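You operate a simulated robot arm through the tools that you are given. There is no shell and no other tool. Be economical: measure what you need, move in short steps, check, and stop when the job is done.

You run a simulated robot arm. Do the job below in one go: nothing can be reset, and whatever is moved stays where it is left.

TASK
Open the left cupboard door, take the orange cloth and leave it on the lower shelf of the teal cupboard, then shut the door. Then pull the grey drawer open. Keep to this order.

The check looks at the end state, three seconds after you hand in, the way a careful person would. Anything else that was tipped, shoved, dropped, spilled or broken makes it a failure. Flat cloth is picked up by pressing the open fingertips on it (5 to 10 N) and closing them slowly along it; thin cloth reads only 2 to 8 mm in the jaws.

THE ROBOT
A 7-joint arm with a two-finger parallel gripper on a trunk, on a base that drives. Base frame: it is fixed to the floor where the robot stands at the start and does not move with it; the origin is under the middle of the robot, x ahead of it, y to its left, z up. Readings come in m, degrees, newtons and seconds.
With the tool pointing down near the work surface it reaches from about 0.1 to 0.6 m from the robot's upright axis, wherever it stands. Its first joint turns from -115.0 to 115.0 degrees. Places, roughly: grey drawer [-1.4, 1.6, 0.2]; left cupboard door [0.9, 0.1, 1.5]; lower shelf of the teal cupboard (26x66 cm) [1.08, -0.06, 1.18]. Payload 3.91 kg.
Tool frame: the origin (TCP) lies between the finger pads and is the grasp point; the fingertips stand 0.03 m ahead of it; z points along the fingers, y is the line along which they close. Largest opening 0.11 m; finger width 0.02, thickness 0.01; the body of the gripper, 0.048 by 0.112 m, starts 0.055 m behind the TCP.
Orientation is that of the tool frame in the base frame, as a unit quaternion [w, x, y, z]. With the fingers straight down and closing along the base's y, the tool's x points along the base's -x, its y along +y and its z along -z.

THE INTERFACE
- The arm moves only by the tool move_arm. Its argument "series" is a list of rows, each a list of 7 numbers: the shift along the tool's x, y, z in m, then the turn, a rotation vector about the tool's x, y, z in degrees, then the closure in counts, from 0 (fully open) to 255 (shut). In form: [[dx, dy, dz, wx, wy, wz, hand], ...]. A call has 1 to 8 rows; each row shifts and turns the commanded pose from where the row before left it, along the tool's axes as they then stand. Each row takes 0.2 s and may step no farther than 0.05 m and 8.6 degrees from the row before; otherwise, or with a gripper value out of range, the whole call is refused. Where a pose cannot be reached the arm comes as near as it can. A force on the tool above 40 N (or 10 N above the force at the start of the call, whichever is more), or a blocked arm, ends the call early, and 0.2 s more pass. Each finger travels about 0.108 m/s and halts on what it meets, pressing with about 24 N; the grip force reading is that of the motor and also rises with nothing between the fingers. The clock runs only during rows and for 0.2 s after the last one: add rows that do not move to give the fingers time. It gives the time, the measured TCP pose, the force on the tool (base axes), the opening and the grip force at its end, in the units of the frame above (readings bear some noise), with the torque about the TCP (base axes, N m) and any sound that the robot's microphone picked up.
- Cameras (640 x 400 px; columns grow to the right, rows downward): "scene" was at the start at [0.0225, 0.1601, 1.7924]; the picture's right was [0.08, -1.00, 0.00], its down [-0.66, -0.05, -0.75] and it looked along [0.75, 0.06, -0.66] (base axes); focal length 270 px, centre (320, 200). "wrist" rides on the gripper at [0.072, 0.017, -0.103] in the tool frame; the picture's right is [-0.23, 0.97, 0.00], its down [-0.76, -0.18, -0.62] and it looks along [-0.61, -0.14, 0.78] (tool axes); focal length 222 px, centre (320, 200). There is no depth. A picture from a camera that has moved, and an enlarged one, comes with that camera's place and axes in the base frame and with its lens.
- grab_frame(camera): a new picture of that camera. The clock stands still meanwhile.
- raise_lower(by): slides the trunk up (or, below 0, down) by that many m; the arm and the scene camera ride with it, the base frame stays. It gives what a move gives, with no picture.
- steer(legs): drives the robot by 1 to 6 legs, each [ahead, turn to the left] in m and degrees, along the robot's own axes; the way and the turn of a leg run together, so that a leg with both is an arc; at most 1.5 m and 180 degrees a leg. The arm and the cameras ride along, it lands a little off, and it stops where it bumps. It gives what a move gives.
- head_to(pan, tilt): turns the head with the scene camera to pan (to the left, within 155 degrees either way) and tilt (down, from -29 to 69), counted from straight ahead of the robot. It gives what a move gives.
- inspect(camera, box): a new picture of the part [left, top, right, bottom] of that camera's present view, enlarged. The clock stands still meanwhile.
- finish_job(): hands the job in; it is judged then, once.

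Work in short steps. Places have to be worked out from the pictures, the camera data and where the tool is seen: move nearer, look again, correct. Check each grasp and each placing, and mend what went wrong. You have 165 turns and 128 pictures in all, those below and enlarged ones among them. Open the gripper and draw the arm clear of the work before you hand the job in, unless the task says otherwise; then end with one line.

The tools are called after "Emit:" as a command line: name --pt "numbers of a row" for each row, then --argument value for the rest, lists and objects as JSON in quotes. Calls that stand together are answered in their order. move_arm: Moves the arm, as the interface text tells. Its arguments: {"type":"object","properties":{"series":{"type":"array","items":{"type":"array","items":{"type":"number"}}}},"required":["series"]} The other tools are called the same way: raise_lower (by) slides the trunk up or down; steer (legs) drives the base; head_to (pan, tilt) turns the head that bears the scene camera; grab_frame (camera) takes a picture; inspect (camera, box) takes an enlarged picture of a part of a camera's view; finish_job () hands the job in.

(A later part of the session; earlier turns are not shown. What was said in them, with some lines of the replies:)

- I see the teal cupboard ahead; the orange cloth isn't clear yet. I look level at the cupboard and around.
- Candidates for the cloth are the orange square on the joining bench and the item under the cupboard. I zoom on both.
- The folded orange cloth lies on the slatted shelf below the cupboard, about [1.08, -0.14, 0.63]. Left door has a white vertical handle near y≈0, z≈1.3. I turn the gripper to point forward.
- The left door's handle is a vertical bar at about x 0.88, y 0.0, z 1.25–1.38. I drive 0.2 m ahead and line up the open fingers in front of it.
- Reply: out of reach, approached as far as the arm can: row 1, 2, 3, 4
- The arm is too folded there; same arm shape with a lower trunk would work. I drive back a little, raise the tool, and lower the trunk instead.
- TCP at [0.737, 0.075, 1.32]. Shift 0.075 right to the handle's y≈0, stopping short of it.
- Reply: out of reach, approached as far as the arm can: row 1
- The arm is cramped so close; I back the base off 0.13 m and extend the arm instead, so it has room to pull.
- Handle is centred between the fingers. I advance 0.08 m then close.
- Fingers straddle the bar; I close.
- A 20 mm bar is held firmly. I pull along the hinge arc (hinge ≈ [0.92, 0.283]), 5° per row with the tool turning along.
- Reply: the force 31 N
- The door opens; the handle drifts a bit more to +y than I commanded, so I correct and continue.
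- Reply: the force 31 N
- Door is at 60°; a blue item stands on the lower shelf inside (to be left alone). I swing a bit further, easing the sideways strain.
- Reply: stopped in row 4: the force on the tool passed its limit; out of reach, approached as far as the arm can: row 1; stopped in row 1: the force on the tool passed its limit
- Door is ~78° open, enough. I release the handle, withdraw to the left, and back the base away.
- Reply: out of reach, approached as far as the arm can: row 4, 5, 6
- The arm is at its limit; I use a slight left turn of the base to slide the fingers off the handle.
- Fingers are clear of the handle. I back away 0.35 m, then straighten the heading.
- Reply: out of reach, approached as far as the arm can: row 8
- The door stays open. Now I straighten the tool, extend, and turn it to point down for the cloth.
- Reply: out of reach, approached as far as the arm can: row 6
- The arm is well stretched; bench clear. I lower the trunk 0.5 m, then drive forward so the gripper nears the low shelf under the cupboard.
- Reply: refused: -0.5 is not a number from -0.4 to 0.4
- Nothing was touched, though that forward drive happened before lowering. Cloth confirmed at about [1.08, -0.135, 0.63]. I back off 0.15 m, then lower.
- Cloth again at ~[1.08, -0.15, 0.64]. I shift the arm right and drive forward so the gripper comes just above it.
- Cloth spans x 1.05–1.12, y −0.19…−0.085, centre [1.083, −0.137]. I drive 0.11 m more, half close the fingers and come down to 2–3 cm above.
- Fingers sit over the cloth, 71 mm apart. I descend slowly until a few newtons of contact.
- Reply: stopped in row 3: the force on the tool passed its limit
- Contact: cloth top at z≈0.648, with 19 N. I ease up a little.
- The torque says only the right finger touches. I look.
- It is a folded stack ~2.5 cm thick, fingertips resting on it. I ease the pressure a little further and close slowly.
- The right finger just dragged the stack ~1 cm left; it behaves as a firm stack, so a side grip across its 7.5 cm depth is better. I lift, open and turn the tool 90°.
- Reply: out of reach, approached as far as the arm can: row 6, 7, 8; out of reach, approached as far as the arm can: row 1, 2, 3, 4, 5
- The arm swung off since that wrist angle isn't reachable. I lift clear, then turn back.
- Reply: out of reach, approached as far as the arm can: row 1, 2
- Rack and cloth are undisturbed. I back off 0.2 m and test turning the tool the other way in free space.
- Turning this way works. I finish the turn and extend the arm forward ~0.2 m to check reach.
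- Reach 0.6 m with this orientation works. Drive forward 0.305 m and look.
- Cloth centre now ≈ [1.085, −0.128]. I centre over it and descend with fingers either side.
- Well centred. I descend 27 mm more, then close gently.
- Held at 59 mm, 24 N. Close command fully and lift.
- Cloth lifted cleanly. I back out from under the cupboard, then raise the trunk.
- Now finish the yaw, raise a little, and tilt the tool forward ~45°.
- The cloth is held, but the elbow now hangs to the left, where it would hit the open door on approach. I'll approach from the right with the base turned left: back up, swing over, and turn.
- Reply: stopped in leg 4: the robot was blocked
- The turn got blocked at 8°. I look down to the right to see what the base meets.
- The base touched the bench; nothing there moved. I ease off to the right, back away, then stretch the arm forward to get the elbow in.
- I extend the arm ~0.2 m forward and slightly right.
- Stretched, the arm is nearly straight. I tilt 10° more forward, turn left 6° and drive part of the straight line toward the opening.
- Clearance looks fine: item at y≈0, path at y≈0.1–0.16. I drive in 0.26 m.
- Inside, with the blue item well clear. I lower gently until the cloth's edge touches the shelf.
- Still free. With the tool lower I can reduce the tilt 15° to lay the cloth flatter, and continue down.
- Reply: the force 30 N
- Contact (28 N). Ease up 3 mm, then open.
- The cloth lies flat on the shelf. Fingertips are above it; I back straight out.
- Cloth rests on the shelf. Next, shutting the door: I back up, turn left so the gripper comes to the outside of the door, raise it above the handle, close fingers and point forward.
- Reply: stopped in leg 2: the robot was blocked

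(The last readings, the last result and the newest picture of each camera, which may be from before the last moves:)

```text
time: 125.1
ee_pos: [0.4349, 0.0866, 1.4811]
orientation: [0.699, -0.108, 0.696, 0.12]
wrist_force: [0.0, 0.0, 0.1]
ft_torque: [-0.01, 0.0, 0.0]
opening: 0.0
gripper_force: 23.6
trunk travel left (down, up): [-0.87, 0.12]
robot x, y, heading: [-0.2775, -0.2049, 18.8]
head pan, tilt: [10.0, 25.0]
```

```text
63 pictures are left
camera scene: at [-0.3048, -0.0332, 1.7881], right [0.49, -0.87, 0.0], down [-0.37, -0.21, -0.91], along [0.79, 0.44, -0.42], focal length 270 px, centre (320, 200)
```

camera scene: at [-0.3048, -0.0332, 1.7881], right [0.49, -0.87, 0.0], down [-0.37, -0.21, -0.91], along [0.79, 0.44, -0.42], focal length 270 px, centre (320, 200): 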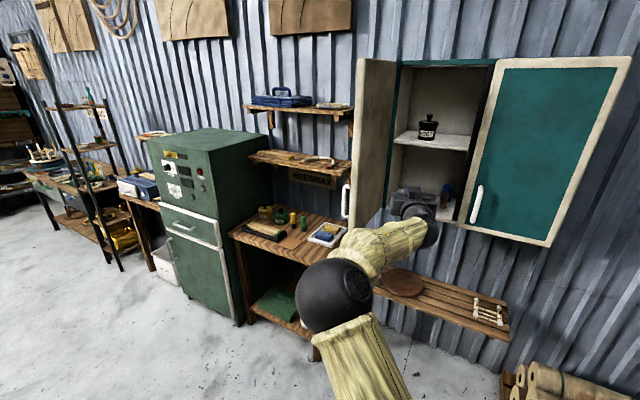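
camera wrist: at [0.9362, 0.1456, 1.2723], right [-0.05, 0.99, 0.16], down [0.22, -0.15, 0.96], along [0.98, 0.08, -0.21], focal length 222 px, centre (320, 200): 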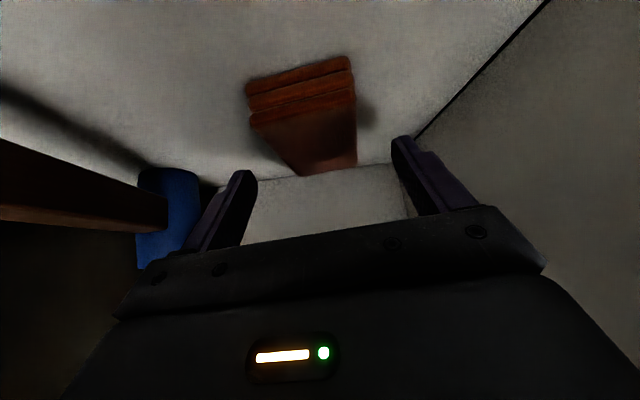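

The base brushed the bench again; I'll avoid turning here. Instead I move the arm left 0.22 m, then drive forward along the present heading.

Emit:
move_arm --pt "0 0.04 -0.01 0 0 0 255" --pt "0 0.04 -0.01 0 0 0 255" --pt "0 0.04 -0.01 0 0 0 255" --pt "0 0.04 -0.01 0 0 0 255" --pt "0 0.04 -0.01 0 0 0 255" --pt "0 0.03 0 0 0 0 255"

Emit:
steer --legs '[[0.15, 0]]'

Emit:
grab_frame --camera "scene"

Emit:
grab_frame --camera "wrist"

```text
time: 126.5
ee_pos: [0.3129, 0.2911, 1.4855]
orientation: [0.698, -0.11, 0.697, 0.121]
wrist_force: [0.0, -0.2, -0.5]
ft_torque: [-0.01, -0.02, -0.03]
opening: 0.0
gripper_force: 24.0
trunk travel left (down, up): [-0.87, 0.12]
robot x, y, heading: [-0.2773, -0.2052, 19.3]
head pan, tilt: [10.0, 25.0]
```

```text
time: 127.9
ee_pos: [0.4561, 0.3375, 1.4845]
orientation: [0.698, -0.109, 0.697, 0.121]
wrist_force: [0.2, -0.5, -0.6]
ft_torque: [-0.02, -0.04, 0.01]
opening: 0.0
gripper_force: 24.0
trunk travel left (down, up): [-0.87, 0.12]
robot x, y, heading: [-0.1359, -0.1549, 18.9]
head pan, tilt: [10.0, 25.0]
```

```text
62 pictures are left
camera scene: at [-0.1616, 0.0165, 1.788], right [0.48, -0.87, 0.0], down [-0.37, -0.21, -0.91], along [0.79, 0.44, -0.42], focal length 270 px, centre (320, 200)
```

scene: 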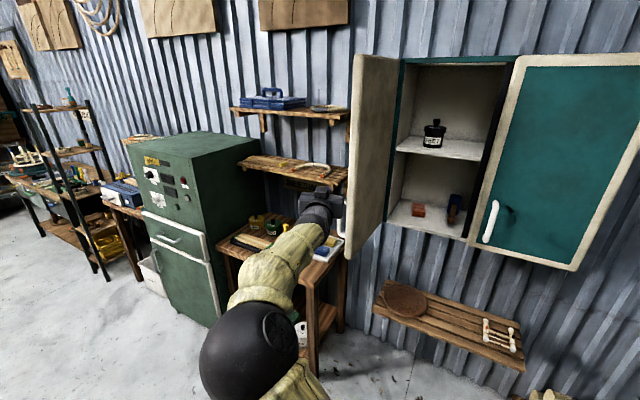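

```text
61 pictures are left
camera wrist: at [0.3533, 0.3209, 1.4112], right [-0.31, 0.92, 0.24], down [-0.53, -0.38, 0.76], along [0.79, 0.11, 0.61], focal length 222 px, centre (320, 200)
```

wrist: 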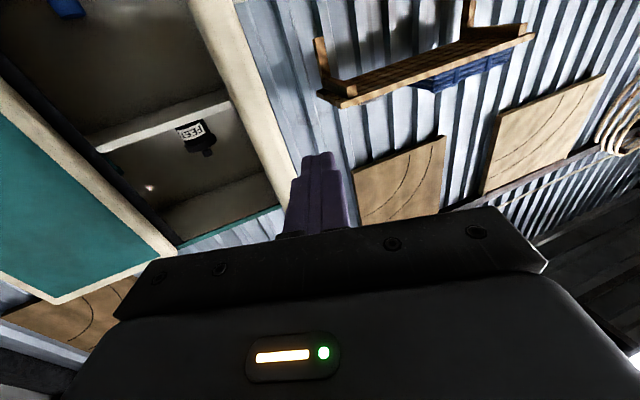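

I'm on the outside of the door. Drive 0.15 m on, and raise 4 cm to stay above the handle while straightening the yaw.

Emit:
steer --legs '[[0.15, 0]]'

Emit:
move_arm --pt "-0.02 0 0 6 0 0 255" --pt "-0.02 0 0 7 0 0 255" --pt "0 0 0 6 0 0 255" --pt "0 0 0 0 0 0 255"

Emit:
grab_frame --camera "scene"

Emit:
grab_frame --camera "wrist"

```text
time: 129.3
ee_pos: [0.5999, 0.3866, 1.4856]
orientation: [0.698, -0.109, 0.697, 0.12]
wrist_force: [-0.2, 0.3, 1.1]
ft_torque: [0.03, 0.0, 0.0]
opening: 0.0001
gripper_force: 24.3
trunk travel left (down, up): [-0.87, 0.12]
robot x, y, heading: [0.0083, -0.1062, 19.0]
head pan, tilt: [10.0, 25.0]
```

```text
time: 130.3
ee_pos: [0.5999, 0.3865, 1.5254]
orientation: [0.707, 0.008, 0.707, 0.004]
wrist_force: [-1.1, -0.5, -0.7]
ft_torque: [0.01, 0.02, 0.02]
opening: 0.0
gripper_force: 23.4
trunk travel left (down, up): [-0.87, 0.12]
robot x, y, heading: [0.0072, -0.1057, 19.3]
head pan, tilt: [10.0, 25.0]
```

```text
60 pictures are left
camera scene: at [-0.0194, 0.0649, 1.7881], right [0.49, -0.87, 0.0], down [-0.37, -0.2, -0.91], along [0.79, 0.44, -0.42], focal length 270 px, centre (320, 200)
```

scene: 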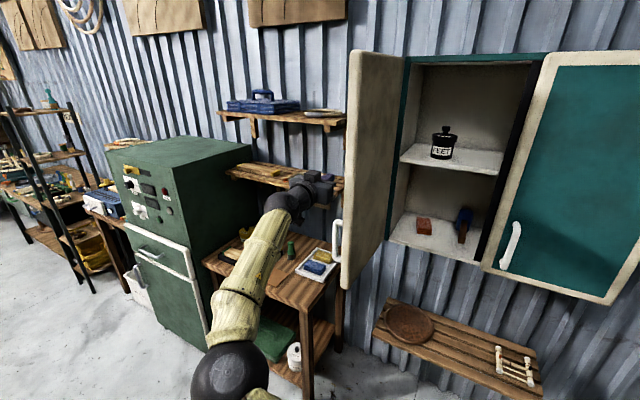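

```text
59 pictures are left
camera wrist: at [0.4963, 0.4051, 1.4527], right [0.01, 0.97, 0.24], down [-0.62, -0.19, 0.76], along [0.78, -0.16, 0.6], focal length 222 px, centre (320, 200)
```

wrist: 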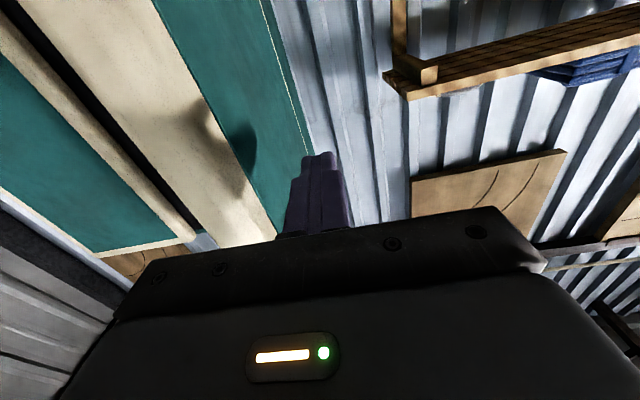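

I push right (−y) with the closed fingers against the door's outer face.

Emit:
move_arm --pt "0 -0.04 0.01 0 0 0 255" --pt "0 -0.04 0.01 0 0 0 255" --pt "0 -0.04 0 0 0 0 255" --pt "0 -0.03 0 0 0 0 255" --pt "0 -0.03 0 0 0 0 255"

Emit:
grab_frame --camera "scene"

```text
time: 131.5
ee_pos: [0.6189, 0.2042, 1.5216]
orientation: [0.707, 0.008, 0.707, 0.005]
wrist_force: [0.8, -0.4, -0.3]
ft_torque: [-0.03, -0.01, -0.01]
opening: 0.0001
gripper_force: 23.9
trunk travel left (down, up): [-0.87, 0.12]
robot x, y, heading: [0.0083, -0.1028, 18.9]
head pan, tilt: [10.0, 25.0]
```

```text
58 pictures are left
camera scene: at [-0.0193, 0.0637, 1.7882], right [0.49, -0.87, 0.0], down [-0.37, -0.2, -0.91], along [0.79, 0.44, -0.42], focal length 270 px, centre (320, 200)
```

scene: 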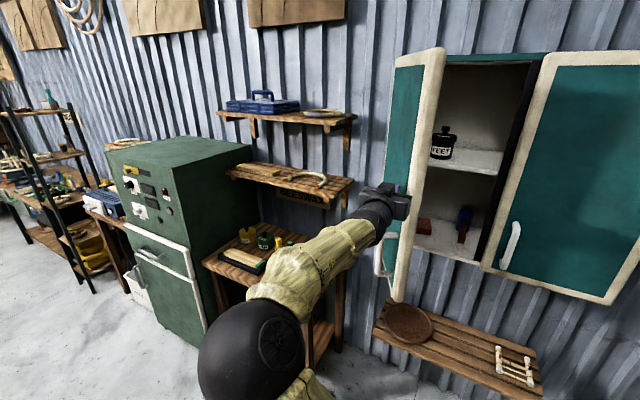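

The door follows. I continue along the closing arc.

Emit:
move_arm --pt "0 -0.04 0.02 0 0 0 255" --pt "0 -0.04 0.02 0 0 0 255" --pt "0 -0.03 0.025 0 0 0 255" --pt "0 -0.03 0.03 0 0 0 255" --pt "0 -0.02 0.035 0 0 0 255" --pt "0 0 0 0 0 0 255"

Emit:
grab_frame --camera "scene"

```text
time: 132.9
ee_pos: [0.7456, 0.0491, 1.5212]
orientation: [0.708, 0.007, 0.706, 0.004]
wrist_force: [-0.2, 0.1, 0.4]
ft_torque: [-0.04, 0.0, -0.02]
opening: 0.0
gripper_force: 23.7
trunk travel left (down, up): [-0.87, 0.12]
robot x, y, heading: [0.0044, -0.1056, 19.0]
head pan, tilt: [10.0, 25.0]
```

```text
57 pictures are left
camera scene: at [-0.0211, 0.0663, 1.788], right [0.49, -0.87, 0.0], down [-0.37, -0.21, -0.91], along [0.79, 0.44, -0.42], focal length 270 px, centre (320, 200)
```

scene: 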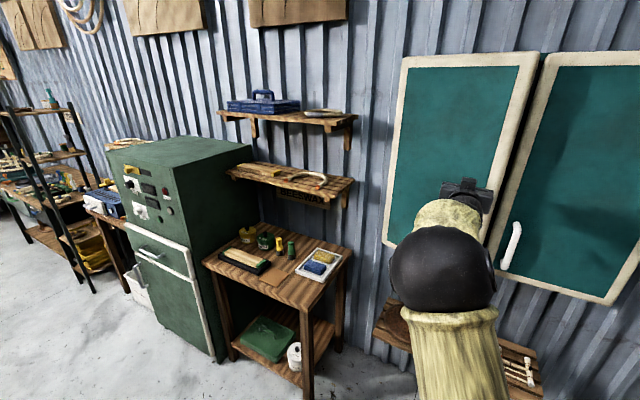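

Nearly shut. I push straight forward gently.

Emit:
move_arm --pt "0 -0.01 0.03 0 0 0 255" --pt "0 -0.01 0.03 0 0 0 255" --pt "0 0 0.03 0 0 0 255" --pt "0 0 0.02 0 0 0 255" --pt "0 0 0.01 0 0 0 255" --pt "0 0 0.01 0 0 0 255"

Emit:
grab_frame --camera "scene"

```text
time: 134.3
ee_pos: [0.8767, 0.0265, 1.52]
orientation: [0.707, 0.006, 0.707, 0.004]
wrist_force: [0.3, -0.3, 0.2]
ft_torque: [0.0, -0.01, 0.02]
opening: 0.0001
gripper_force: 24.2
trunk travel left (down, up): [-0.87, 0.12]
robot x, y, heading: [0.0046, -0.1066, 19.3]
head pan, tilt: [10.0, 25.0]
```

```text
56 pictures are left
camera scene: at [-0.0185, 0.0654, 1.7881], right [0.49, -0.87, 0.0], down [-0.37, -0.21, -0.91], along [0.79, 0.44, -0.42], focal length 270 px, centre (320, 200)
```

scene: 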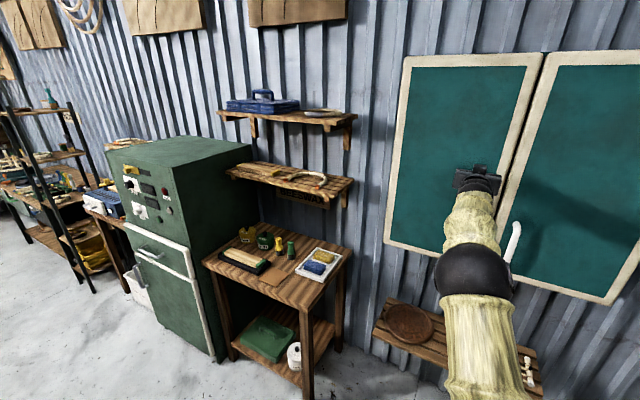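

Looks closed; press a bit more to feel it seated.

Emit:
move_arm --pt "0 0 0.008 0 0 0 255" --pt "0 0 0.008 0 0 0 255" --pt "0 0 0.006 0 0 0 255" --pt "0 0 0.005 0 0 0 255" --pt "0 0 0.005 0 0 0 255"

```text
time: 134.8
ee_pos: [0.8768, 0.0271, 1.5221]
orientation: [0.706, 0.007, 0.709, 0.004]
wrist_force: [-35.4, 0.2, -5.1]
ft_torque: [-0.12, -0.18, 0.05]
opening: 0.0002
gripper_force: 24.0
trunk travel left (down, up): [-0.87, 0.12]
robot x, y, heading: [0.0097, -0.1013, 18.9]
head pan, tilt: [10.0, 25.0]
stopped in row 2: the force on the tool passed its limit (the readings are from after the stop); the commanded pose is now the measured one
```

Solid stop: the door is shut. I retract, back away, and verify.

Emit:
move_arm --pt "0 0 -0.04 0 0 0 255" --pt "0 0 -0.04 0 0 0 255" --pt "0 0 -0.04 0 0 0 255" --pt "0 0 0 0 0 0 255"

Emit:
steer --legs '[[-0.05, 0], [0, -10], [-0.3, 0]]'

Emit:
grab_frame --camera "scene"

```text
time: 135.8
ee_pos: [0.77, 0.0291, 1.5162]
orientation: [0.703, 0.006, 0.711, 0.005]
wrist_force: [0.3, 0.4, 0.3]
ft_torque: [-0.02, -0.02, -0.01]
opening: 0.0
gripper_force: 23.7
trunk travel left (down, up): [-0.87, 0.12]
robot x, y, heading: [0.0062, -0.1021, 19.0]
head pan, tilt: [10.0, 25.0]
```

```text
time: 139.1
ee_pos: [0.4333, -0.1731, 1.5178]
orientation: [0.701, 0.073, 0.707, -0.06]
wrist_force: [-0.4, 0.1, -0.3]
ft_torque: [-0.01, 0.02, 0.0]
opening: 0.0
gripper_force: 23.8
trunk travel left (down, up): [-0.87, 0.12]
robot x, y, heading: [-0.3397, -0.1673, 8.3]
head pan, tilt: [10.0, 25.0]
```

```text
55 pictures are left
camera scene: at [-0.3367, 0.0046, 1.7881], right [0.32, -0.95, 0.0], down [-0.4, -0.13, -0.91], along [0.86, 0.29, -0.42], focal length 270 px, centre (320, 200)
```

scene: 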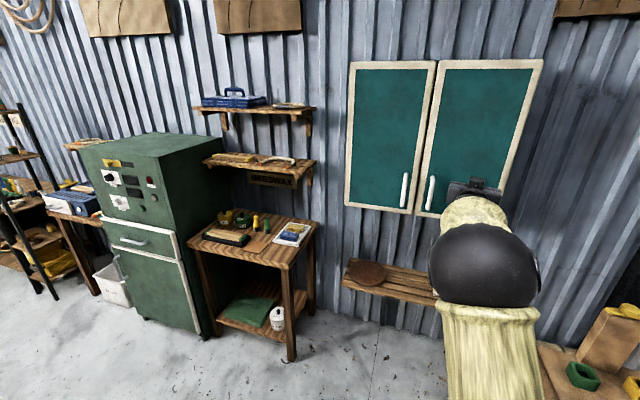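

Both doors are shut. Now the drawer chest behind-left: look closely.

Emit:
head_to --pan 115 --tilt 35

Emit:
grab_frame --camera "scene"

Emit:
inspect --camera "scene" --box '[160, 120, 400, 270]'

```text
time: 140.9
ee_pos: [0.4337, -0.1738, 1.5169]
orientation: [0.701, 0.071, 0.707, -0.059]
wrist_force: [0.3, -0.8, -0.1]
ft_torque: [-0.04, 0.05, -0.02]
opening: 0.0
gripper_force: 24.2
trunk travel left (down, up): [-0.87, 0.12]
robot x, y, heading: [-0.3422, -0.1675, 8.7]
head pan, tilt: [115.0, 35.0]
```

```text
54 pictures are left
camera scene: at [-0.4719, 0.0487, 1.7723], right [0.83, 0.55, 0.0], down [0.32, -0.48, -0.82], along [-0.45, 0.68, -0.57], focal length 270 px, centre (320, 200)
```

scene: 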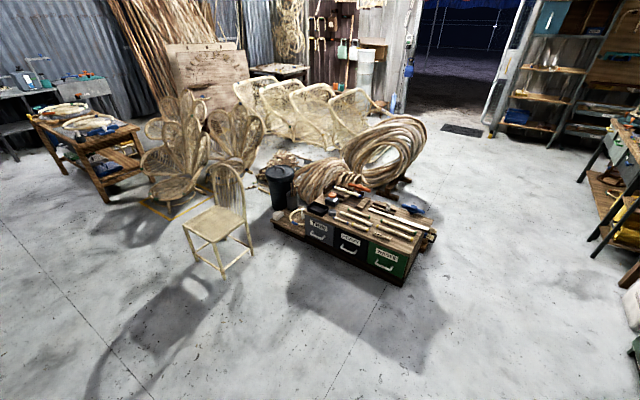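

```text
2.67 times, centred on (280, 195) of scene
camera zoom: at [-0.4719, 0.0487, 1.7723], right [0.83, 0.55, 0.0], down [0.32, -0.48, -0.82], along [-0.45, 0.68, -0.57], focal length 719 px, centre (427, 213)
```

zoom: 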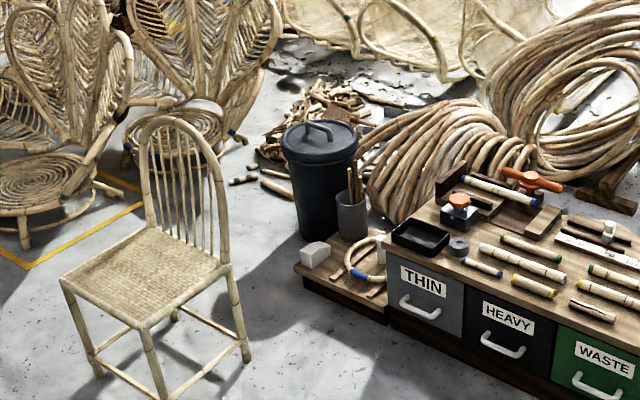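

The grey drawer is the "THIN" one: handle ≈ [-1.43, 1.46, 0.2], front facing −y. I drive there: clear of the bench first, then across, ending facing +y.

Emit:
steer --legs '[[0, -38], [-0.4, 0], [0, 90], [0, 87]]'

Emit:
head_to --pan 0 --tilt 35

Emit:
grab_frame --camera "scene"

```text
time: 152.8
ee_pos: [-1.2936, 0.5177, 1.5167]
orientation: [-0.288, 0.643, -0.301, -0.642]
wrist_force: [-0.6, -0.1, 0.7]
ft_torque: [0.01, 0.0, 0.01]
opening: 0.0001
gripper_force: 23.5
trunk travel left (down, up): [-0.87, 0.12]
robot x, y, heading: [-0.6908, 0.033, 150.2]
head pan, tilt: [115.0, 35.0]
```

```text
time: 154.8
ee_pos: [-1.2931, 0.5188, 1.5173]
orientation: [-0.288, 0.643, -0.302, -0.642]
wrist_force: [-0.5, 0.9, 0.2]
ft_torque: [-0.01, -0.01, -0.02]
opening: 0.0
gripper_force: 23.9
trunk travel left (down, up): [-0.87, 0.12]
robot x, y, heading: [-0.6909, 0.0306, 149.9]
head pan, tilt: [0.0, 35.0]
```

```text
52 pictures are left
camera scene: at [-0.7949, -0.0866, 1.7723], right [0.5, 0.87, 0.0], down [0.5, -0.29, -0.82], along [-0.71, 0.41, -0.57], focal length 270 px, centre (320, 200)
```

scene: 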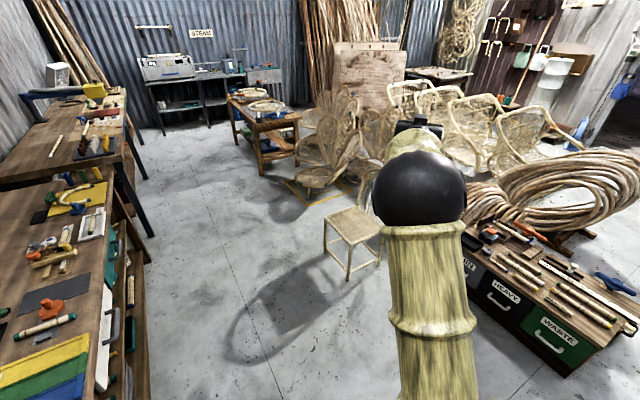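

Chair occupies x < −1.9. I drive 0.85 m and turn to face the chest.

Emit:
steer --legs '[[0.85, 0], [0, -60]]'

Emit:
head_to --pan 0 --tilt 50

Emit:
grab_frame --camera "scene"

```text
time: 161.9
ee_pos: [-1.2977, 1.2198, 1.5164]
orientation: [0.571, -0.405, 0.584, 0.41]
wrist_force: [0.7, 0.1, -1.2]
ft_torque: [0.01, -0.03, 0.01]
opening: 0.0
gripper_force: 24.0
trunk travel left (down, up): [-0.87, 0.12]
robot x, y, heading: [-1.425, 0.4547, 89.9]
head pan, tilt: [0.0, 35.0]
```

```text
time: 162.7
ee_pos: [-1.2969, 1.22, 1.5176]
orientation: [0.571, -0.405, 0.584, 0.411]
wrist_force: [-0.1, 0.3, 0.2]
ft_torque: [-0.05, 0.0, -0.02]
opening: 0.0001
gripper_force: 24.0
trunk travel left (down, up): [-0.87, 0.12]
robot x, y, heading: [-1.4235, 0.4538, 89.4]
head pan, tilt: [0.0, 50.0]
```

```text
51 pictures are left
camera scene: at [-1.577, 0.4759, 1.7506], right [1.0, -0.01, 0.0], down [0.0, -0.77, -0.64], along [0.0, 0.64, -0.77], focal length 270 px, centre (320, 200)
```

scene: 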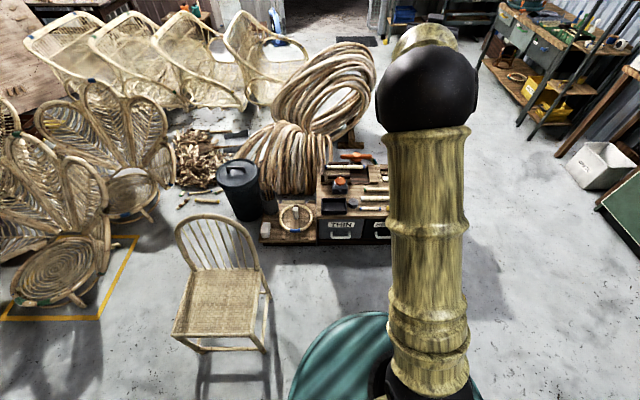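

Handle confirmed at ≈[-1.435, 1.45, 0.2], and the chair keeps clear at x<−1.85. I pitch the tool down and lower the trunk.

Emit:
move_arm --pt "0 0 0 0 8 0 255" --pt "0 0 0 0 8 0 255" --pt "0 0 0 0 8 0 255" --pt "0 0 0 0 8 0 255" --pt "0 0 0 0 8 0 255" --pt "0 0 0 0 8 0 255" --pt "0 0 0 0 0 0 255"

Emit:
raise_lower --by -0.4

Emit:
raise_lower --by -0.4

Emit:
grab_frame --camera "scene"

Emit:
grab_frame --camera "wrist"

```text
time: 164.2
ee_pos: [-1.2982, 1.2189, 1.5192]
orientation: [0.285, -0.537, 0.765, 0.21]
wrist_force: [-0.4, -0.1, 0.7]
ft_torque: [0.01, -0.01, -0.03]
opening: 0.0
gripper_force: 24.0
trunk travel left (down, up): [-0.87, 0.12]
robot x, y, heading: [-1.4224, 0.4566, 89.6]
head pan, tilt: [0.0, 50.0]
```

```text
time: 168.1
ee_pos: [-1.2965, 1.2214, 1.1158]
orientation: [0.285, -0.536, 0.766, 0.211]
wrist_force: [0.7, -0.2, -0.5]
ft_torque: [-0.01, -0.01, 0.0]
opening: 0.0
gripper_force: 24.3
trunk travel left (down, up): [-0.47, 0.52]
robot x, y, heading: [-1.4235, 0.4556, 89.5]
head pan, tilt: [0.0, 50.0]
```

```text
time: 171.9
ee_pos: [-1.2967, 1.2196, 0.7171]
orientation: [0.285, -0.537, 0.765, 0.211]
wrist_force: [-0.4, -0.4, -0.1]
ft_torque: [0.0, -0.01, -0.03]
opening: 0.0002
gripper_force: 24.0
trunk travel left (down, up): [-0.07, 0.92]
robot x, y, heading: [-1.4225, 0.4576, 89.5]
head pan, tilt: [0.0, 50.0]
```

```text
50 pictures are left
camera scene: at [-1.5769, 0.4758, 0.9506], right [1.0, -0.01, 0.0], down [0.0, -0.77, -0.64], along [0.0, 0.64, -0.77], focal length 270 px, centre (320, 200)
```

scene: 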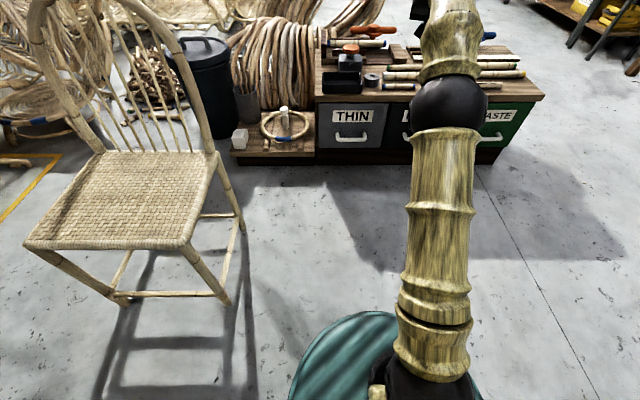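

```text
49 pictures are left
camera wrist: at [-1.3534, 1.1103, 0.7448], right [-0.86, 0.49, 0.17], down [0.24, 0.08, 0.97], along [0.46, 0.87, -0.19], focal length 222 px, centre (320, 200)
```

wrist: 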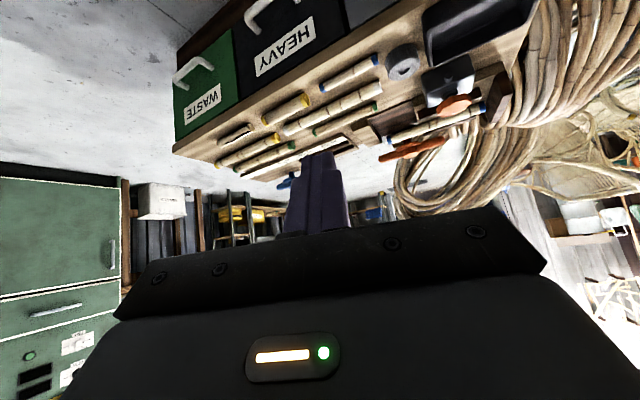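

Emit:
inspect --camera "scene" --box '[290, 90, 418, 170]'

```text
5.00 times, centred on (354, 130) of scene
camera zoom: at [-1.5769, 0.4758, 0.9506], right [1.0, -0.01, 0.0], down [0.0, -0.77, -0.64], along [0.0, 0.64, -0.77], focal length 1348 px, centre (150, 550)
```

zoom: 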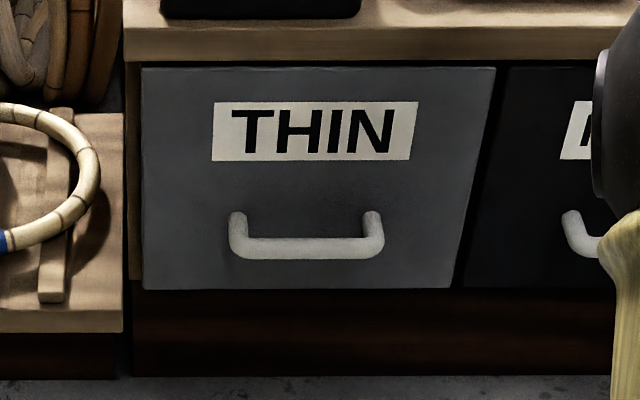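

The handle is a U sticking out ~4 cm, bar ≈ [-1.438, 1.44, 0.22], 2 cm thick. I'll grip it from above-front with the closing axis in the fore-aft plane: first point the tool straight down and yaw it −110°.

Emit:
move_arm --pt "0 0 0 0 8 0 150" --pt "0 0 0 0 8 0 150" --pt "0 0 0 0 8 0 150" --pt "0 0 0 0 8 0 150" --pt "0 0 0 0 8 0 150" --pt "0 0 0 0 2 -6 150" --pt "0 0 0 0 0 -8 150" --pt "0 0 0 0 0 -8 150"

Emit:
move_arm --pt "0 0 0 0 0 -8 150" --pt "0 0 0 0 0 -8 150" --pt "0 0 0 0 0 -8 150" --pt "0 0 0 0 0 -8 150" --pt "0 0 0 0 0 -8 150" --pt "0 0 0 0 0 -8 150" --pt "0 0 0 0 0 -8 150" --pt "0 0 0 0 0 -8 150"

Emit:
grab_frame --camera "scene"

```text
time: 173.7
ee_pos: [-1.3244, 1.118, 0.6535]
orientation: [-0.024, 0.722, -0.691, -0.02]
wrist_force: [0.6, -0.1, 0.5]
ft_torque: [0.0, 0.01, -0.04]
opening: 0.0451
gripper_force: 0.0
out of reach, approached as far as the arm can: row 1, 2, 3, 4, 5, 6
trunk travel left (down, up): [-0.07, 0.92]
robot x, y, heading: [-1.4196, 0.4577, 89.6]
head pan, tilt: [0.0, 50.0]
```

```text
time: 175.5
ee_pos: [-1.324, 1.1176, 0.6553]
orientation: [-0.031, 0.979, -0.203, -0.003]
wrist_force: [0.9, 0.0, -0.8]
ft_torque: [0.01, 0.0, -0.01]
opening: 0.0453
gripper_force: 0.0
trunk travel left (down, up): [-0.07, 0.92]
robot x, y, heading: [-1.4206, 0.4593, 89.4]
head pan, tilt: [0.0, 50.0]
```

```text
47 pictures are left
camera scene: at [-1.5769, 0.4758, 0.9506], right [1.0, -0.01, 0.0], down [0.0, -0.77, -0.64], along [0.0, 0.64, -0.77], focal length 270 px, centre (320, 200)
```

scene: 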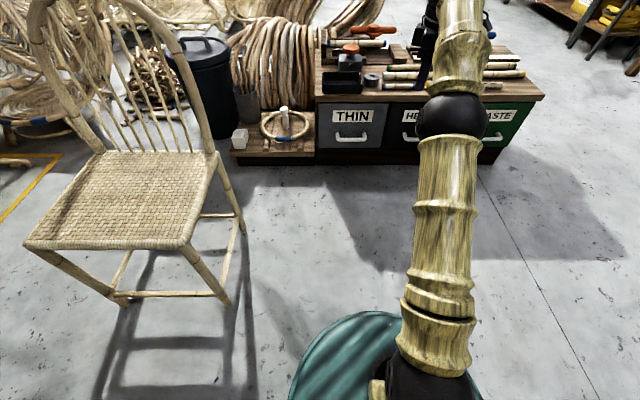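

Yaw needs ~23° more; then I shift the arm 0.11 m left (x) and tilt 45° forward.

Emit:
move_arm --pt "0 0 0 0 0 -8 150" --pt "0 0 0 0 0 -8 150" --pt "0 0 0 0 0 -7.4 150" --pt "-0.04 0 0 0 0 0 150" --pt "-0.04 0 0 0 0 0 150" --pt "-0.035 0 0 0 0 0 150" --pt "0 0 0.04 0 0 0 150" --pt "0 0 0.04 0 0 0 150"

Emit:
move_arm --pt "0 0 0 8 0 0 150" --pt "0 0 0 8 0 0 150" --pt "0 0 0 8 0 0 150" --pt "0 0 0 8 0 0 150" --pt "0 0 0 8 0 0 150" --pt "0 0 0 5 0 0 150" --pt "0 0 0 0 0 0 150"

Emit:
grab_frame --camera "scene"

```text
time: 177.3
ee_pos: [-1.438, 1.1218, 0.5754]
orientation: [-0.032, 0.999, -0.002, 0.002]
wrist_force: [-0.3, -0.4, 0.0]
ft_torque: [0.02, -0.02, -0.01]
opening: 0.0452
gripper_force: 0.0
trunk travel left (down, up): [-0.07, 0.92]
robot x, y, heading: [-1.4197, 0.4594, 89.9]
head pan, tilt: [0.0, 50.0]
```

```text
time: 178.9
ee_pos: [-1.437, 1.1223, 0.5742]
orientation: [-0.412, 0.911, 0.0, 0.004]
wrist_force: [0.5, 1.0, -0.7]
ft_torque: [0.03, 0.04, 0.0]
opening: 0.0452
gripper_force: 0.0
trunk travel left (down, up): [-0.07, 0.92]
robot x, y, heading: [-1.4228, 0.4593, 89.6]
head pan, tilt: [0.0, 50.0]
```

```text
46 pictures are left
camera scene: at [-1.577, 0.4758, 0.9506], right [1.0, -0.01, 0.0], down [0.0, -0.77, -0.64], along [0.0, 0.64, -0.77], focal length 270 px, centre (320, 200)
```

scene: 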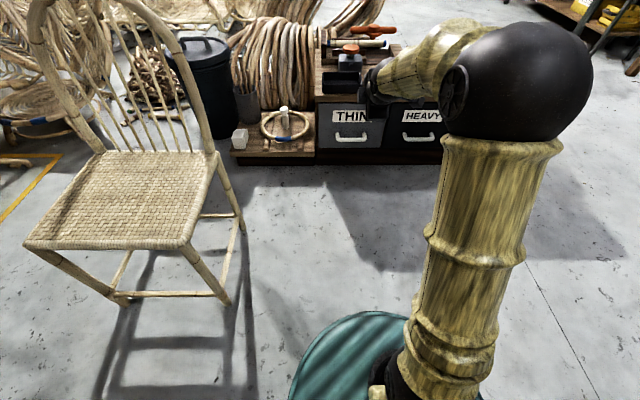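

Good pose: elbow to the right, tilt ~49°. Lower the trunk the last 7 cm, then the arm ~0.22 m straight down in front of the chest.

Emit:
raise_lower --by -0.065

Emit:
move_arm --pt "0 0.0277 0.0244 0 0 0 150" --pt "0 0.0277 0.0244 0 0 0 150" --pt "0 0.0277 0.0244 0 0 0 150" --pt "0 0.0277 0.0244 0 0 0 150" --pt "0 0.0277 0.0244 0 0 0 150" --pt "0 0.0277 0.0244 0 0 0 150" --pt "0 0 0 0 0 0 150"

Emit:
grab_frame --camera "scene"

Emit:
grab_frame --camera "wrist"

```text
time: 179.9
ee_pos: [-1.438, 1.1234, 0.5107]
orientation: [-0.412, 0.911, 0.0, 0.004]
wrist_force: [0.5, -1.0, -0.3]
ft_torque: [0.01, 0.0, 0.02]
opening: 0.0456
gripper_force: 0.1
trunk travel left (down, up): [-0.005, 0.985]
robot x, y, heading: [-1.4202, 0.4584, 89.6]
head pan, tilt: [0.0, 50.0]
```

```text
time: 181.6
ee_pos: [-1.4396, 1.1228, 0.2863]
orientation: [-0.41, 0.912, 0.0, 0.004]
wrist_force: [-0.1, 0.8, -0.8]
ft_torque: [0.0, -0.01, -0.02]
opening: 0.0455
gripper_force: 0.1
trunk travel left (down, up): [-0.005, 0.985]
robot x, y, heading: [-1.4202, 0.4563, 89.6]
head pan, tilt: [0.0, 50.0]
```

```text
45 pictures are left
camera scene: at [-1.577, 0.4758, 0.8856], right [1.0, -0.01, 0.0], down [0.0, -0.77, -0.64], along [0.0, 0.64, -0.77], focal length 270 px, centre (320, 200)
```

scene: 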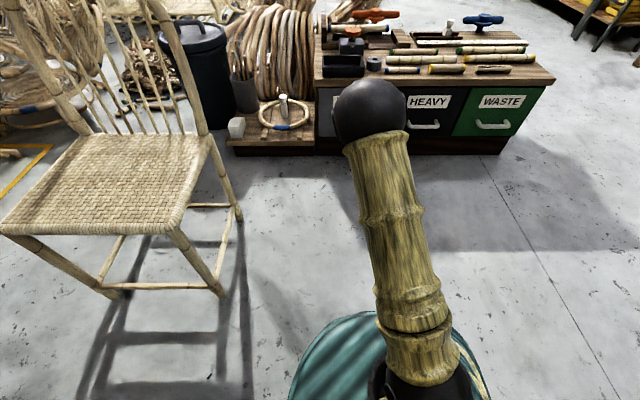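

```text
44 pictures are left
camera wrist: at [-1.3663, 1.0341, 0.3412], right [-0.23, -0.64, -0.73], down [-0.77, -0.35, 0.54], along [-0.6, 0.68, -0.41], focal length 222 px, centre (320, 200)
```

wrist: 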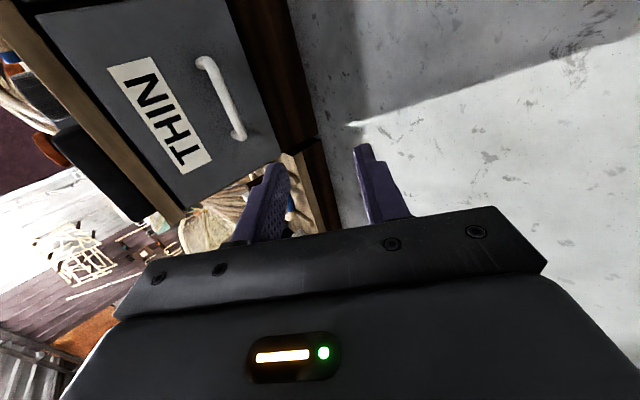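

The bar is confirmed at z≈0.22, x≈−1.425. I drive 0.24 m forward and check.

Emit:
steer --legs '[[0.24, 0]]'

Emit:
grab_frame --camera "wrist"

Emit:
grab_frame --camera "scene"

```text
time: 183.3
ee_pos: [-1.4357, 1.3648, 0.2878]
orientation: [-0.411, 0.912, -0.001, 0.005]
wrist_force: [0.3, 0.0, 0.4]
ft_torque: [-0.01, -0.01, 0.03]
opening: 0.0453
gripper_force: 0.0
trunk travel left (down, up): [-0.005, 0.985]
robot x, y, heading: [-1.4193, 0.7009, 89.5]
head pan, tilt: [0.0, 50.0]
```

```text
43 pictures are left
camera wrist: at [-1.3637, 1.2761, 0.3414], right [-0.23, -0.64, -0.73], down [-0.77, -0.35, 0.54], along [-0.6, 0.68, -0.42], focal length 222 px, centre (320, 200)
```

wrist: 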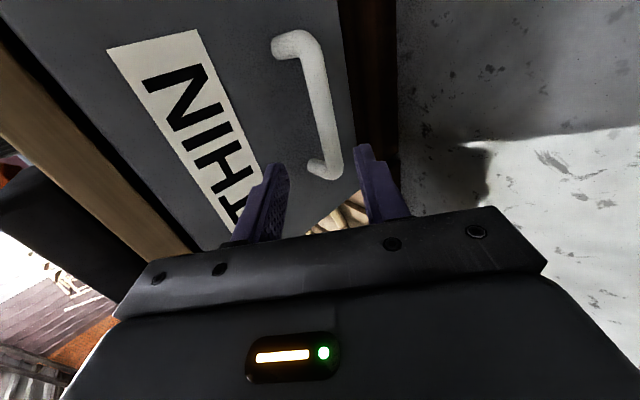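

```text
42 pictures are left
camera scene: at [-1.5753, 0.7181, 0.8856], right [1.0, -0.01, 0.0], down [-0.01, -0.77, -0.64], along [0.0, 0.64, -0.77], focal length 270 px, centre (320, 200)
```

scene: 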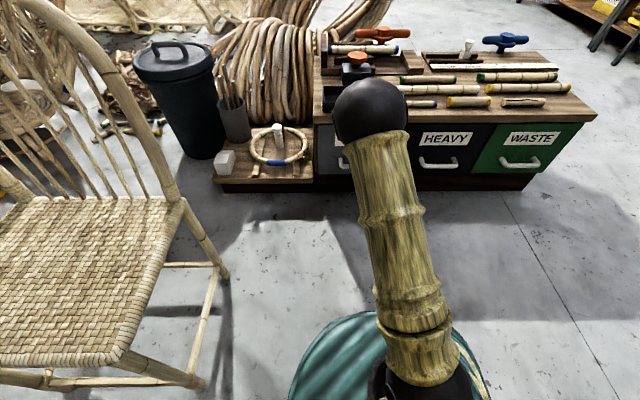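

Triangulated bar ≈ [-1.416, 1.425, 0.225]. I advance most of the way along the finger direction and look again.

Emit:
move_arm --pt "0.015 0.003 0.02 0 0 0 150" --pt "0 0.003 0.02 0 0 0 150" --pt "0 0 0 0 0 0 150"

Emit:
grab_frame --camera "wrist"

```text
time: 184.1
ee_pos: [-1.4174, 1.3908, 0.2573]
orientation: [-0.412, 0.911, -0.001, 0.005]
wrist_force: [-0.3, -0.1, 0.2]
ft_torque: [0.01, 0.03, 0.0]
opening: 0.0454
gripper_force: 0.1
trunk travel left (down, up): [-0.005, 0.985]
robot x, y, heading: [-1.4216, 0.7001, 89.6]
head pan, tilt: [0.0, 50.0]
```

```text
41 pictures are left
camera wrist: at [-1.3461, 1.3019, 0.3109], right [-0.23, -0.64, -0.73], down [-0.77, -0.35, 0.54], along [-0.6, 0.68, -0.42], focal length 222 px, centre (320, 200)
```

wrist: 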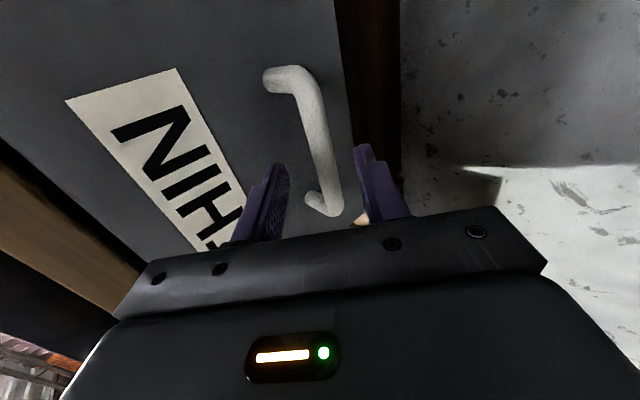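

Bar is centred between the fingers. Advance 0.037 m with care, then check.

Emit:
move_arm --pt "0 0 0.02 0 0 0 150" --pt "0 0 0.01 0 0 0 150" --pt "0 0 0.007 0 0 0 150" --pt "0 0 0 0 0 0 150"

Emit:
grab_frame --camera "wrist"

```text
time: 185.1
ee_pos: [-1.4178, 1.4193, 0.2323]
orientation: [-0.411, 0.912, -0.001, 0.005]
wrist_force: [0.4, 0.0, -0.8]
ft_torque: [0.0, -0.01, 0.0]
opening: 0.0454
gripper_force: 0.1
trunk travel left (down, up): [-0.005, 0.985]
robot x, y, heading: [-1.4237, 0.7002, 89.8]
head pan, tilt: [0.0, 50.0]
```

```text
40 pictures are left
camera wrist: at [-1.3475, 1.3302, 0.2866], right [-0.23, -0.64, -0.73], down [-0.77, -0.35, 0.54], along [-0.6, 0.68, -0.42], focal length 222 px, centre (320, 200)
```

wrist: 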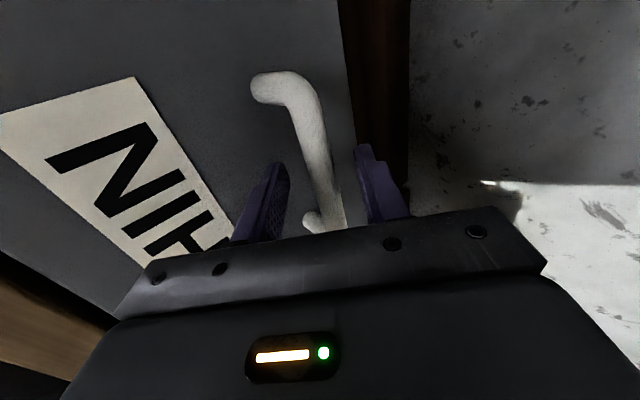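

No contact, bar between the fingers. Close.

Emit:
move_arm --pt "0 0 0 0 0 0 190" --pt "0 0 0 0 0 0 225" --pt "0 0 0 0 0 0 255" --pt "0 0 0 0 0 0 255"

```text
time: 186.1
ee_pos: [-1.4191, 1.4187, 0.2328]
orientation: [-0.412, 0.911, 0.0, 0.003]
wrist_force: [0.3, 1.5, -0.2]
ft_torque: [0.05, -0.31, 0.35]
opening: 0.0178
gripper_force: 45.1
trunk travel left (down, up): [-0.005, 0.985]
robot x, y, heading: [-1.4218, 0.6993, 89.5]
head pan, tilt: [0.0, 50.0]
```

Gripped (18 mm, 45 N). I pull by driving back in steps.

Emit:
steer --legs '[[-0.06, 0]]'

Emit:
grab_frame --camera "scene"

```text
time: 187.1
ee_pos: [-1.4205, 1.357, 0.2321]
orientation: [-0.411, 0.912, -0.001, 0.004]
wrist_force: [4.1, 0.9, 1.3]
ft_torque: [0.02, -0.52, 0.08]
opening: 0.0177
gripper_force: 45.3
trunk travel left (down, up): [-0.005, 0.985]
robot x, y, heading: [-1.4202, 0.64, 89.3]
head pan, tilt: [0.0, 50.0]
```

```text
39 pictures are left
camera scene: at [-1.5757, 0.6568, 0.8856], right [1.0, -0.01, 0.0], down [-0.01, -0.77, -0.64], along [0.0, 0.64, -0.77], focal length 270 px, centre (320, 200)
```

scene: 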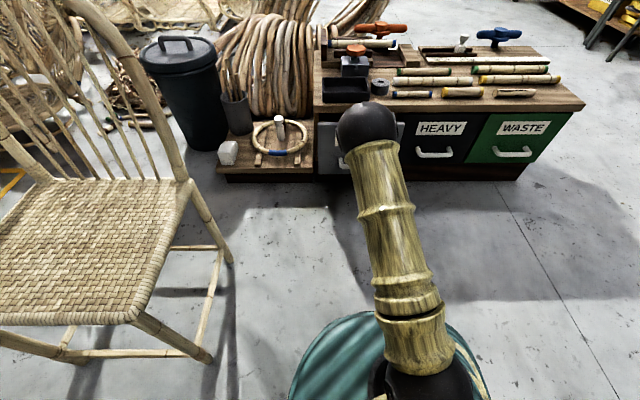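

The drawer is coming out with low force. I pull a further 0.14 m.

Emit:
steer --legs '[[-0.07, 0], [-0.07, 0]]'

Emit:
grab_frame --camera "scene"

Emit:
grab_frame --camera "wrist"

```text
time: 188.7
ee_pos: [-1.4196, 1.2141, 0.2316]
orientation: [-0.411, 0.912, -0.003, 0.005]
wrist_force: [13.1, 1.1, 0.6]
ft_torque: [0.06, -0.84, -0.23]
opening: 0.0176
gripper_force: 44.7
trunk travel left (down, up): [-0.005, 0.985]
robot x, y, heading: [-1.4216, 0.4973, 89.5]
head pan, tilt: [0.0, 50.0]
```

```text
38 pictures are left
camera scene: at [-1.5767, 0.5136, 0.8856], right [1.0, -0.01, 0.0], down [-0.01, -0.77, -0.64], along [0.0, 0.64, -0.77], focal length 270 px, centre (320, 200)
```

scene: 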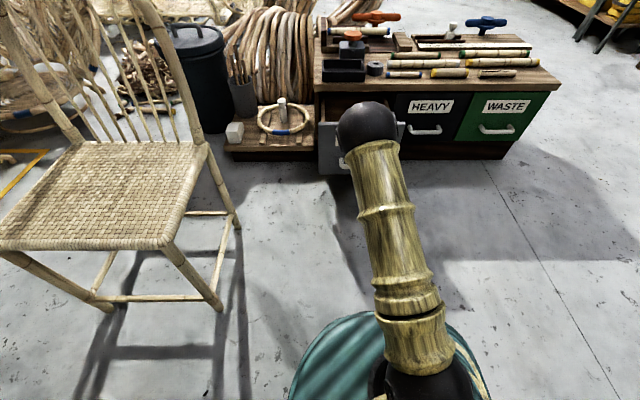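

```text
37 pictures are left
camera wrist: at [-1.3478, 1.1255, 0.2869], right [-0.23, -0.64, -0.73], down [-0.77, -0.34, 0.54], along [-0.6, 0.68, -0.42], focal length 222 px, centre (320, 200)
```

wrist: 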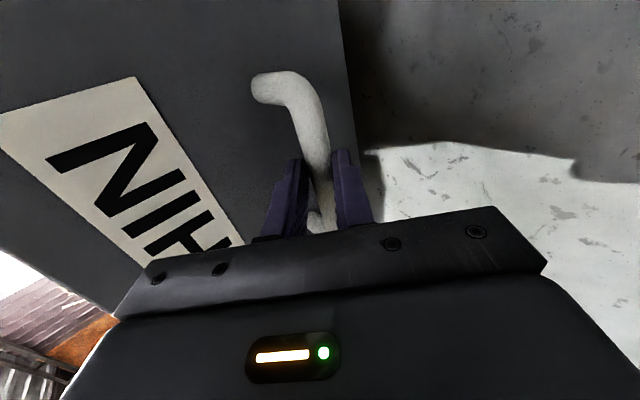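

Open ~20 cm. I pull a bit further with the arm (force-guarded), easing the sideways strain.

Emit:
move_arm --pt "0.003 0.0132 -0.015 0 0 0 255" --pt "0.002 0.0132 -0.015 0 0 0 255" --pt "0 0.0132 -0.015 0 0 0 255" --pt "0 0 0 0 0 0 255"

```text
time: 189.5
ee_pos: [-1.4181, 1.1697, 0.2332]
orientation: [-0.416, 0.909, 0.002, 0.002]
wrist_force: [1.2, 10.1, -9.6]
ft_torque: [0.07, -0.2, 0.08]
opening: 0.0176
gripper_force: 44.5
trunk travel left (down, up): [-0.005, 0.985]
robot x, y, heading: [-1.4224, 0.492, 89.8]
head pan, tilt: [0.0, 50.0]
stopped in row 3: the force on the tool passed its limit (the readings are from after the stop); the commanded pose is now the measured one
```

The end stop was reached at ~25 cm: fully open. I release and withdraw along the finger direction.

Emit:
move_arm --pt "0 0 0 0 0 0 200" --pt "0 0 0 0 0 0 150" --pt "0 0 0 0 0 0 150" --pt "0 0 -0.03 0 0 0 150" --pt "0 0 -0.04 0 0 0 150" --pt "0 0 -0.04 0 0 0 100" --pt "0 0 0 0 0 0 0"

Emit:
steer --legs '[[-0.2, 0]]'

Emit:
raise_lower --by 0.3

Emit:
grab_frame --camera "scene"

```text
time: 191.1
ee_pos: [-1.4195, 1.0837, 0.3062]
orientation: [-0.416, 0.909, 0.002, 0.001]
wrist_force: [-0.2, 0.4, -0.1]
ft_torque: [0.01, 0.05, -0.02]
opening: 0.11
gripper_force: 0.1
trunk travel left (down, up): [-0.005, 0.985]
robot x, y, heading: [-1.4245, 0.4962, 89.8]
head pan, tilt: [0.0, 50.0]
```

```text
time: 192.7
ee_pos: [-1.4211, 0.8787, 0.3061]
orientation: [-0.417, 0.909, 0.002, 0.001]
wrist_force: [0.0, 0.3, -0.2]
ft_torque: [-0.04, -0.01, 0.0]
opening: 0.1098
gripper_force: 0.0
trunk travel left (down, up): [-0.005, 0.985]
robot x, y, heading: [-1.4275, 0.2879, 89.7]
head pan, tilt: [0.0, 50.0]
```

```text
time: 195.7
ee_pos: [-1.4206, 0.8792, 0.6053]
orientation: [-0.416, 0.909, 0.001, 0.001]
wrist_force: [0.5, 0.8, 0.1]
ft_torque: [-0.02, 0.02, 0.0]
opening: 0.1099
gripper_force: 0.1
trunk travel left (down, up): [-0.305, 0.685]
robot x, y, heading: [-1.4254, 0.2958, 89.4]
head pan, tilt: [0.0, 50.0]
```

```text
36 pictures are left
camera scene: at [-1.578, 0.3096, 1.1855], right [1.0, -0.01, 0.0], down [0.0, -0.77, -0.64], along [0.0, 0.64, -0.77], focal length 270 px, centre (320, 200)
```

scene: 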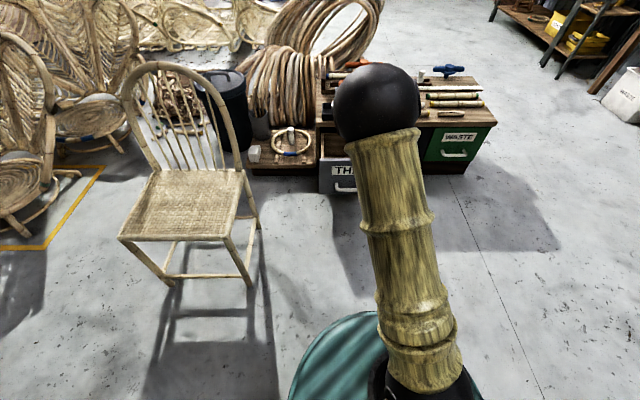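

Drawer stands open. A final look at the cupboard and bench, and a zoom on the drawer.

Emit:
inspect --camera "scene" --box '[240, 60, 480, 210]'

Emit:
head_to --pan -100 --tilt 12

Emit:
grab_frame --camera "scene"

Emit:
inspect --camera "scene" --box '[240, 100, 480, 250]'

```text
2.67 times, centred on (360, 135) of scene
camera zoom: at [-1.578, 0.3096, 1.1855], right [1.0, -0.01, 0.0], down [0.0, -0.77, -0.64], along [0.0, 0.64, -0.77], focal length 719 px, centre (213, 373)
```

zoom: 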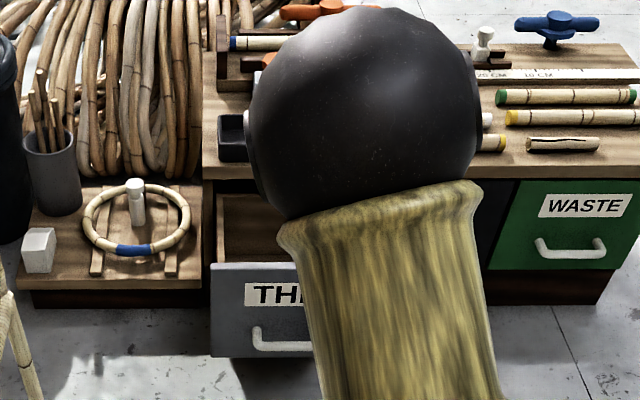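

```text
time: 197.5
ee_pos: [-1.422, 0.8811, 0.606]
orientation: [-0.416, 0.909, 0.001, 0.0]
wrist_force: [0.2, -0.2, -0.1]
ft_torque: [-0.04, -0.01, 0.01]
opening: 0.1099
gripper_force: 0.1
trunk travel left (down, up): [-0.305, 0.685]
robot x, y, heading: [-1.4243, 0.2931, 89.9]
head pan, tilt: [-100.0, 12.0]
```

```text
34 pictures are left
camera scene: at [-1.4867, 0.2159, 1.2442], right [-0.18, -0.98, 0.0], down [-0.2, 0.04, -0.98], along [0.96, -0.17, -0.21], focal length 270 px, centre (320, 200)
```

scene: 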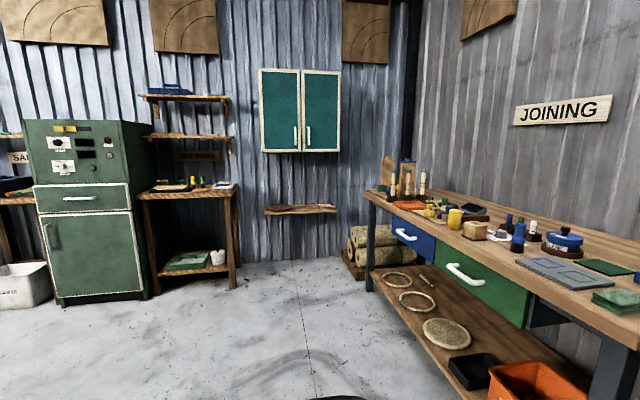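

```text
2.67 times, centred on (360, 175) of scene
camera zoom: at [-1.4867, 0.2159, 1.2442], right [-0.18, -0.98, 0.0], down [-0.2, 0.04, -0.98], along [0.96, -0.17, -0.21], focal length 719 px, centre (213, 267)
```

zoom: 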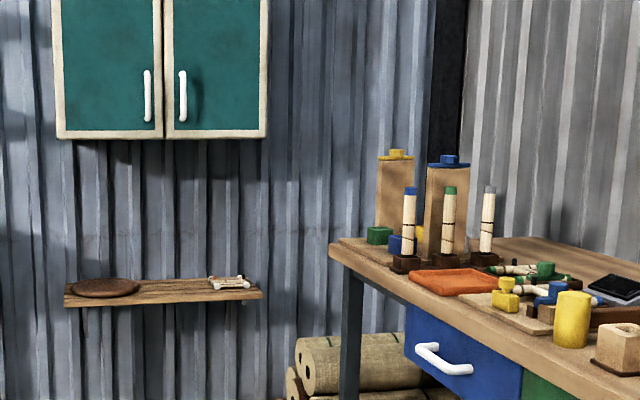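

Door shut, drawer open. One small item on the bench's lower shelf catches my eye; I check it wasn't displaced by the bumps.

Emit:
inspect --camera "scene" --box '[360, 180, 600, 330]'

Emit:
inspect --camera "scene" --box '[360, 250, 520, 350]'

```text
2.67 times, centred on (480, 255) of scene
camera zoom: at [-1.4867, 0.2159, 1.2442], right [-0.18, -0.98, 0.0], down [-0.2, 0.04, -0.98], along [0.96, -0.17, -0.21], focal length 719 px, centre (-107, 53)
```

zoom: 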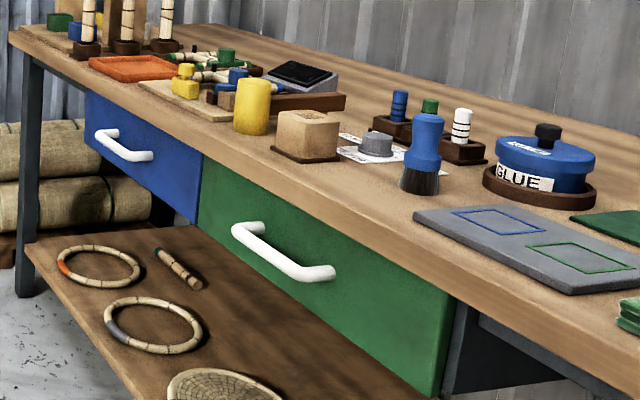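

```text
4.00 times, centred on (440, 300) of scene
camera zoom: at [-1.4867, 0.2159, 1.2442], right [-0.18, -0.98, 0.0], down [-0.2, 0.04, -0.98], along [0.96, -0.17, -0.21], focal length 1078 px, centre (-160, -200)
```

zoom: 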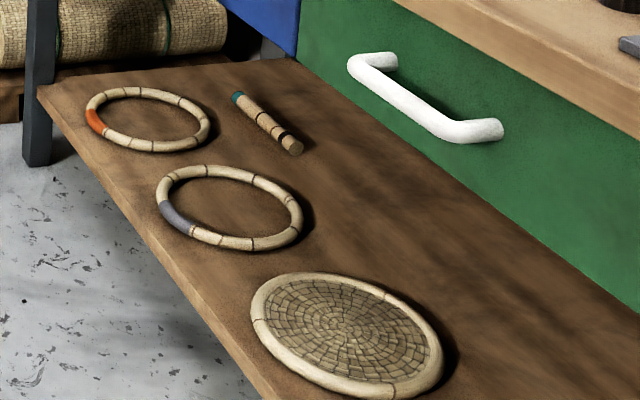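

That stick lies neatly under the drawers, hidden from earlier views; nothing on the bench has moved. The gripper is open and the arm clear, so I hand in.

Emit:
finish_job

```text
The job is handed in.
```

The orange cloth is on the lower shelf of the teal cupboard, the left door is shut, and the grey drawer is pulled fully open (about 25 cm). The base touched the joining bench twice while turning, but the bench items looked unmoved in the last pictures.
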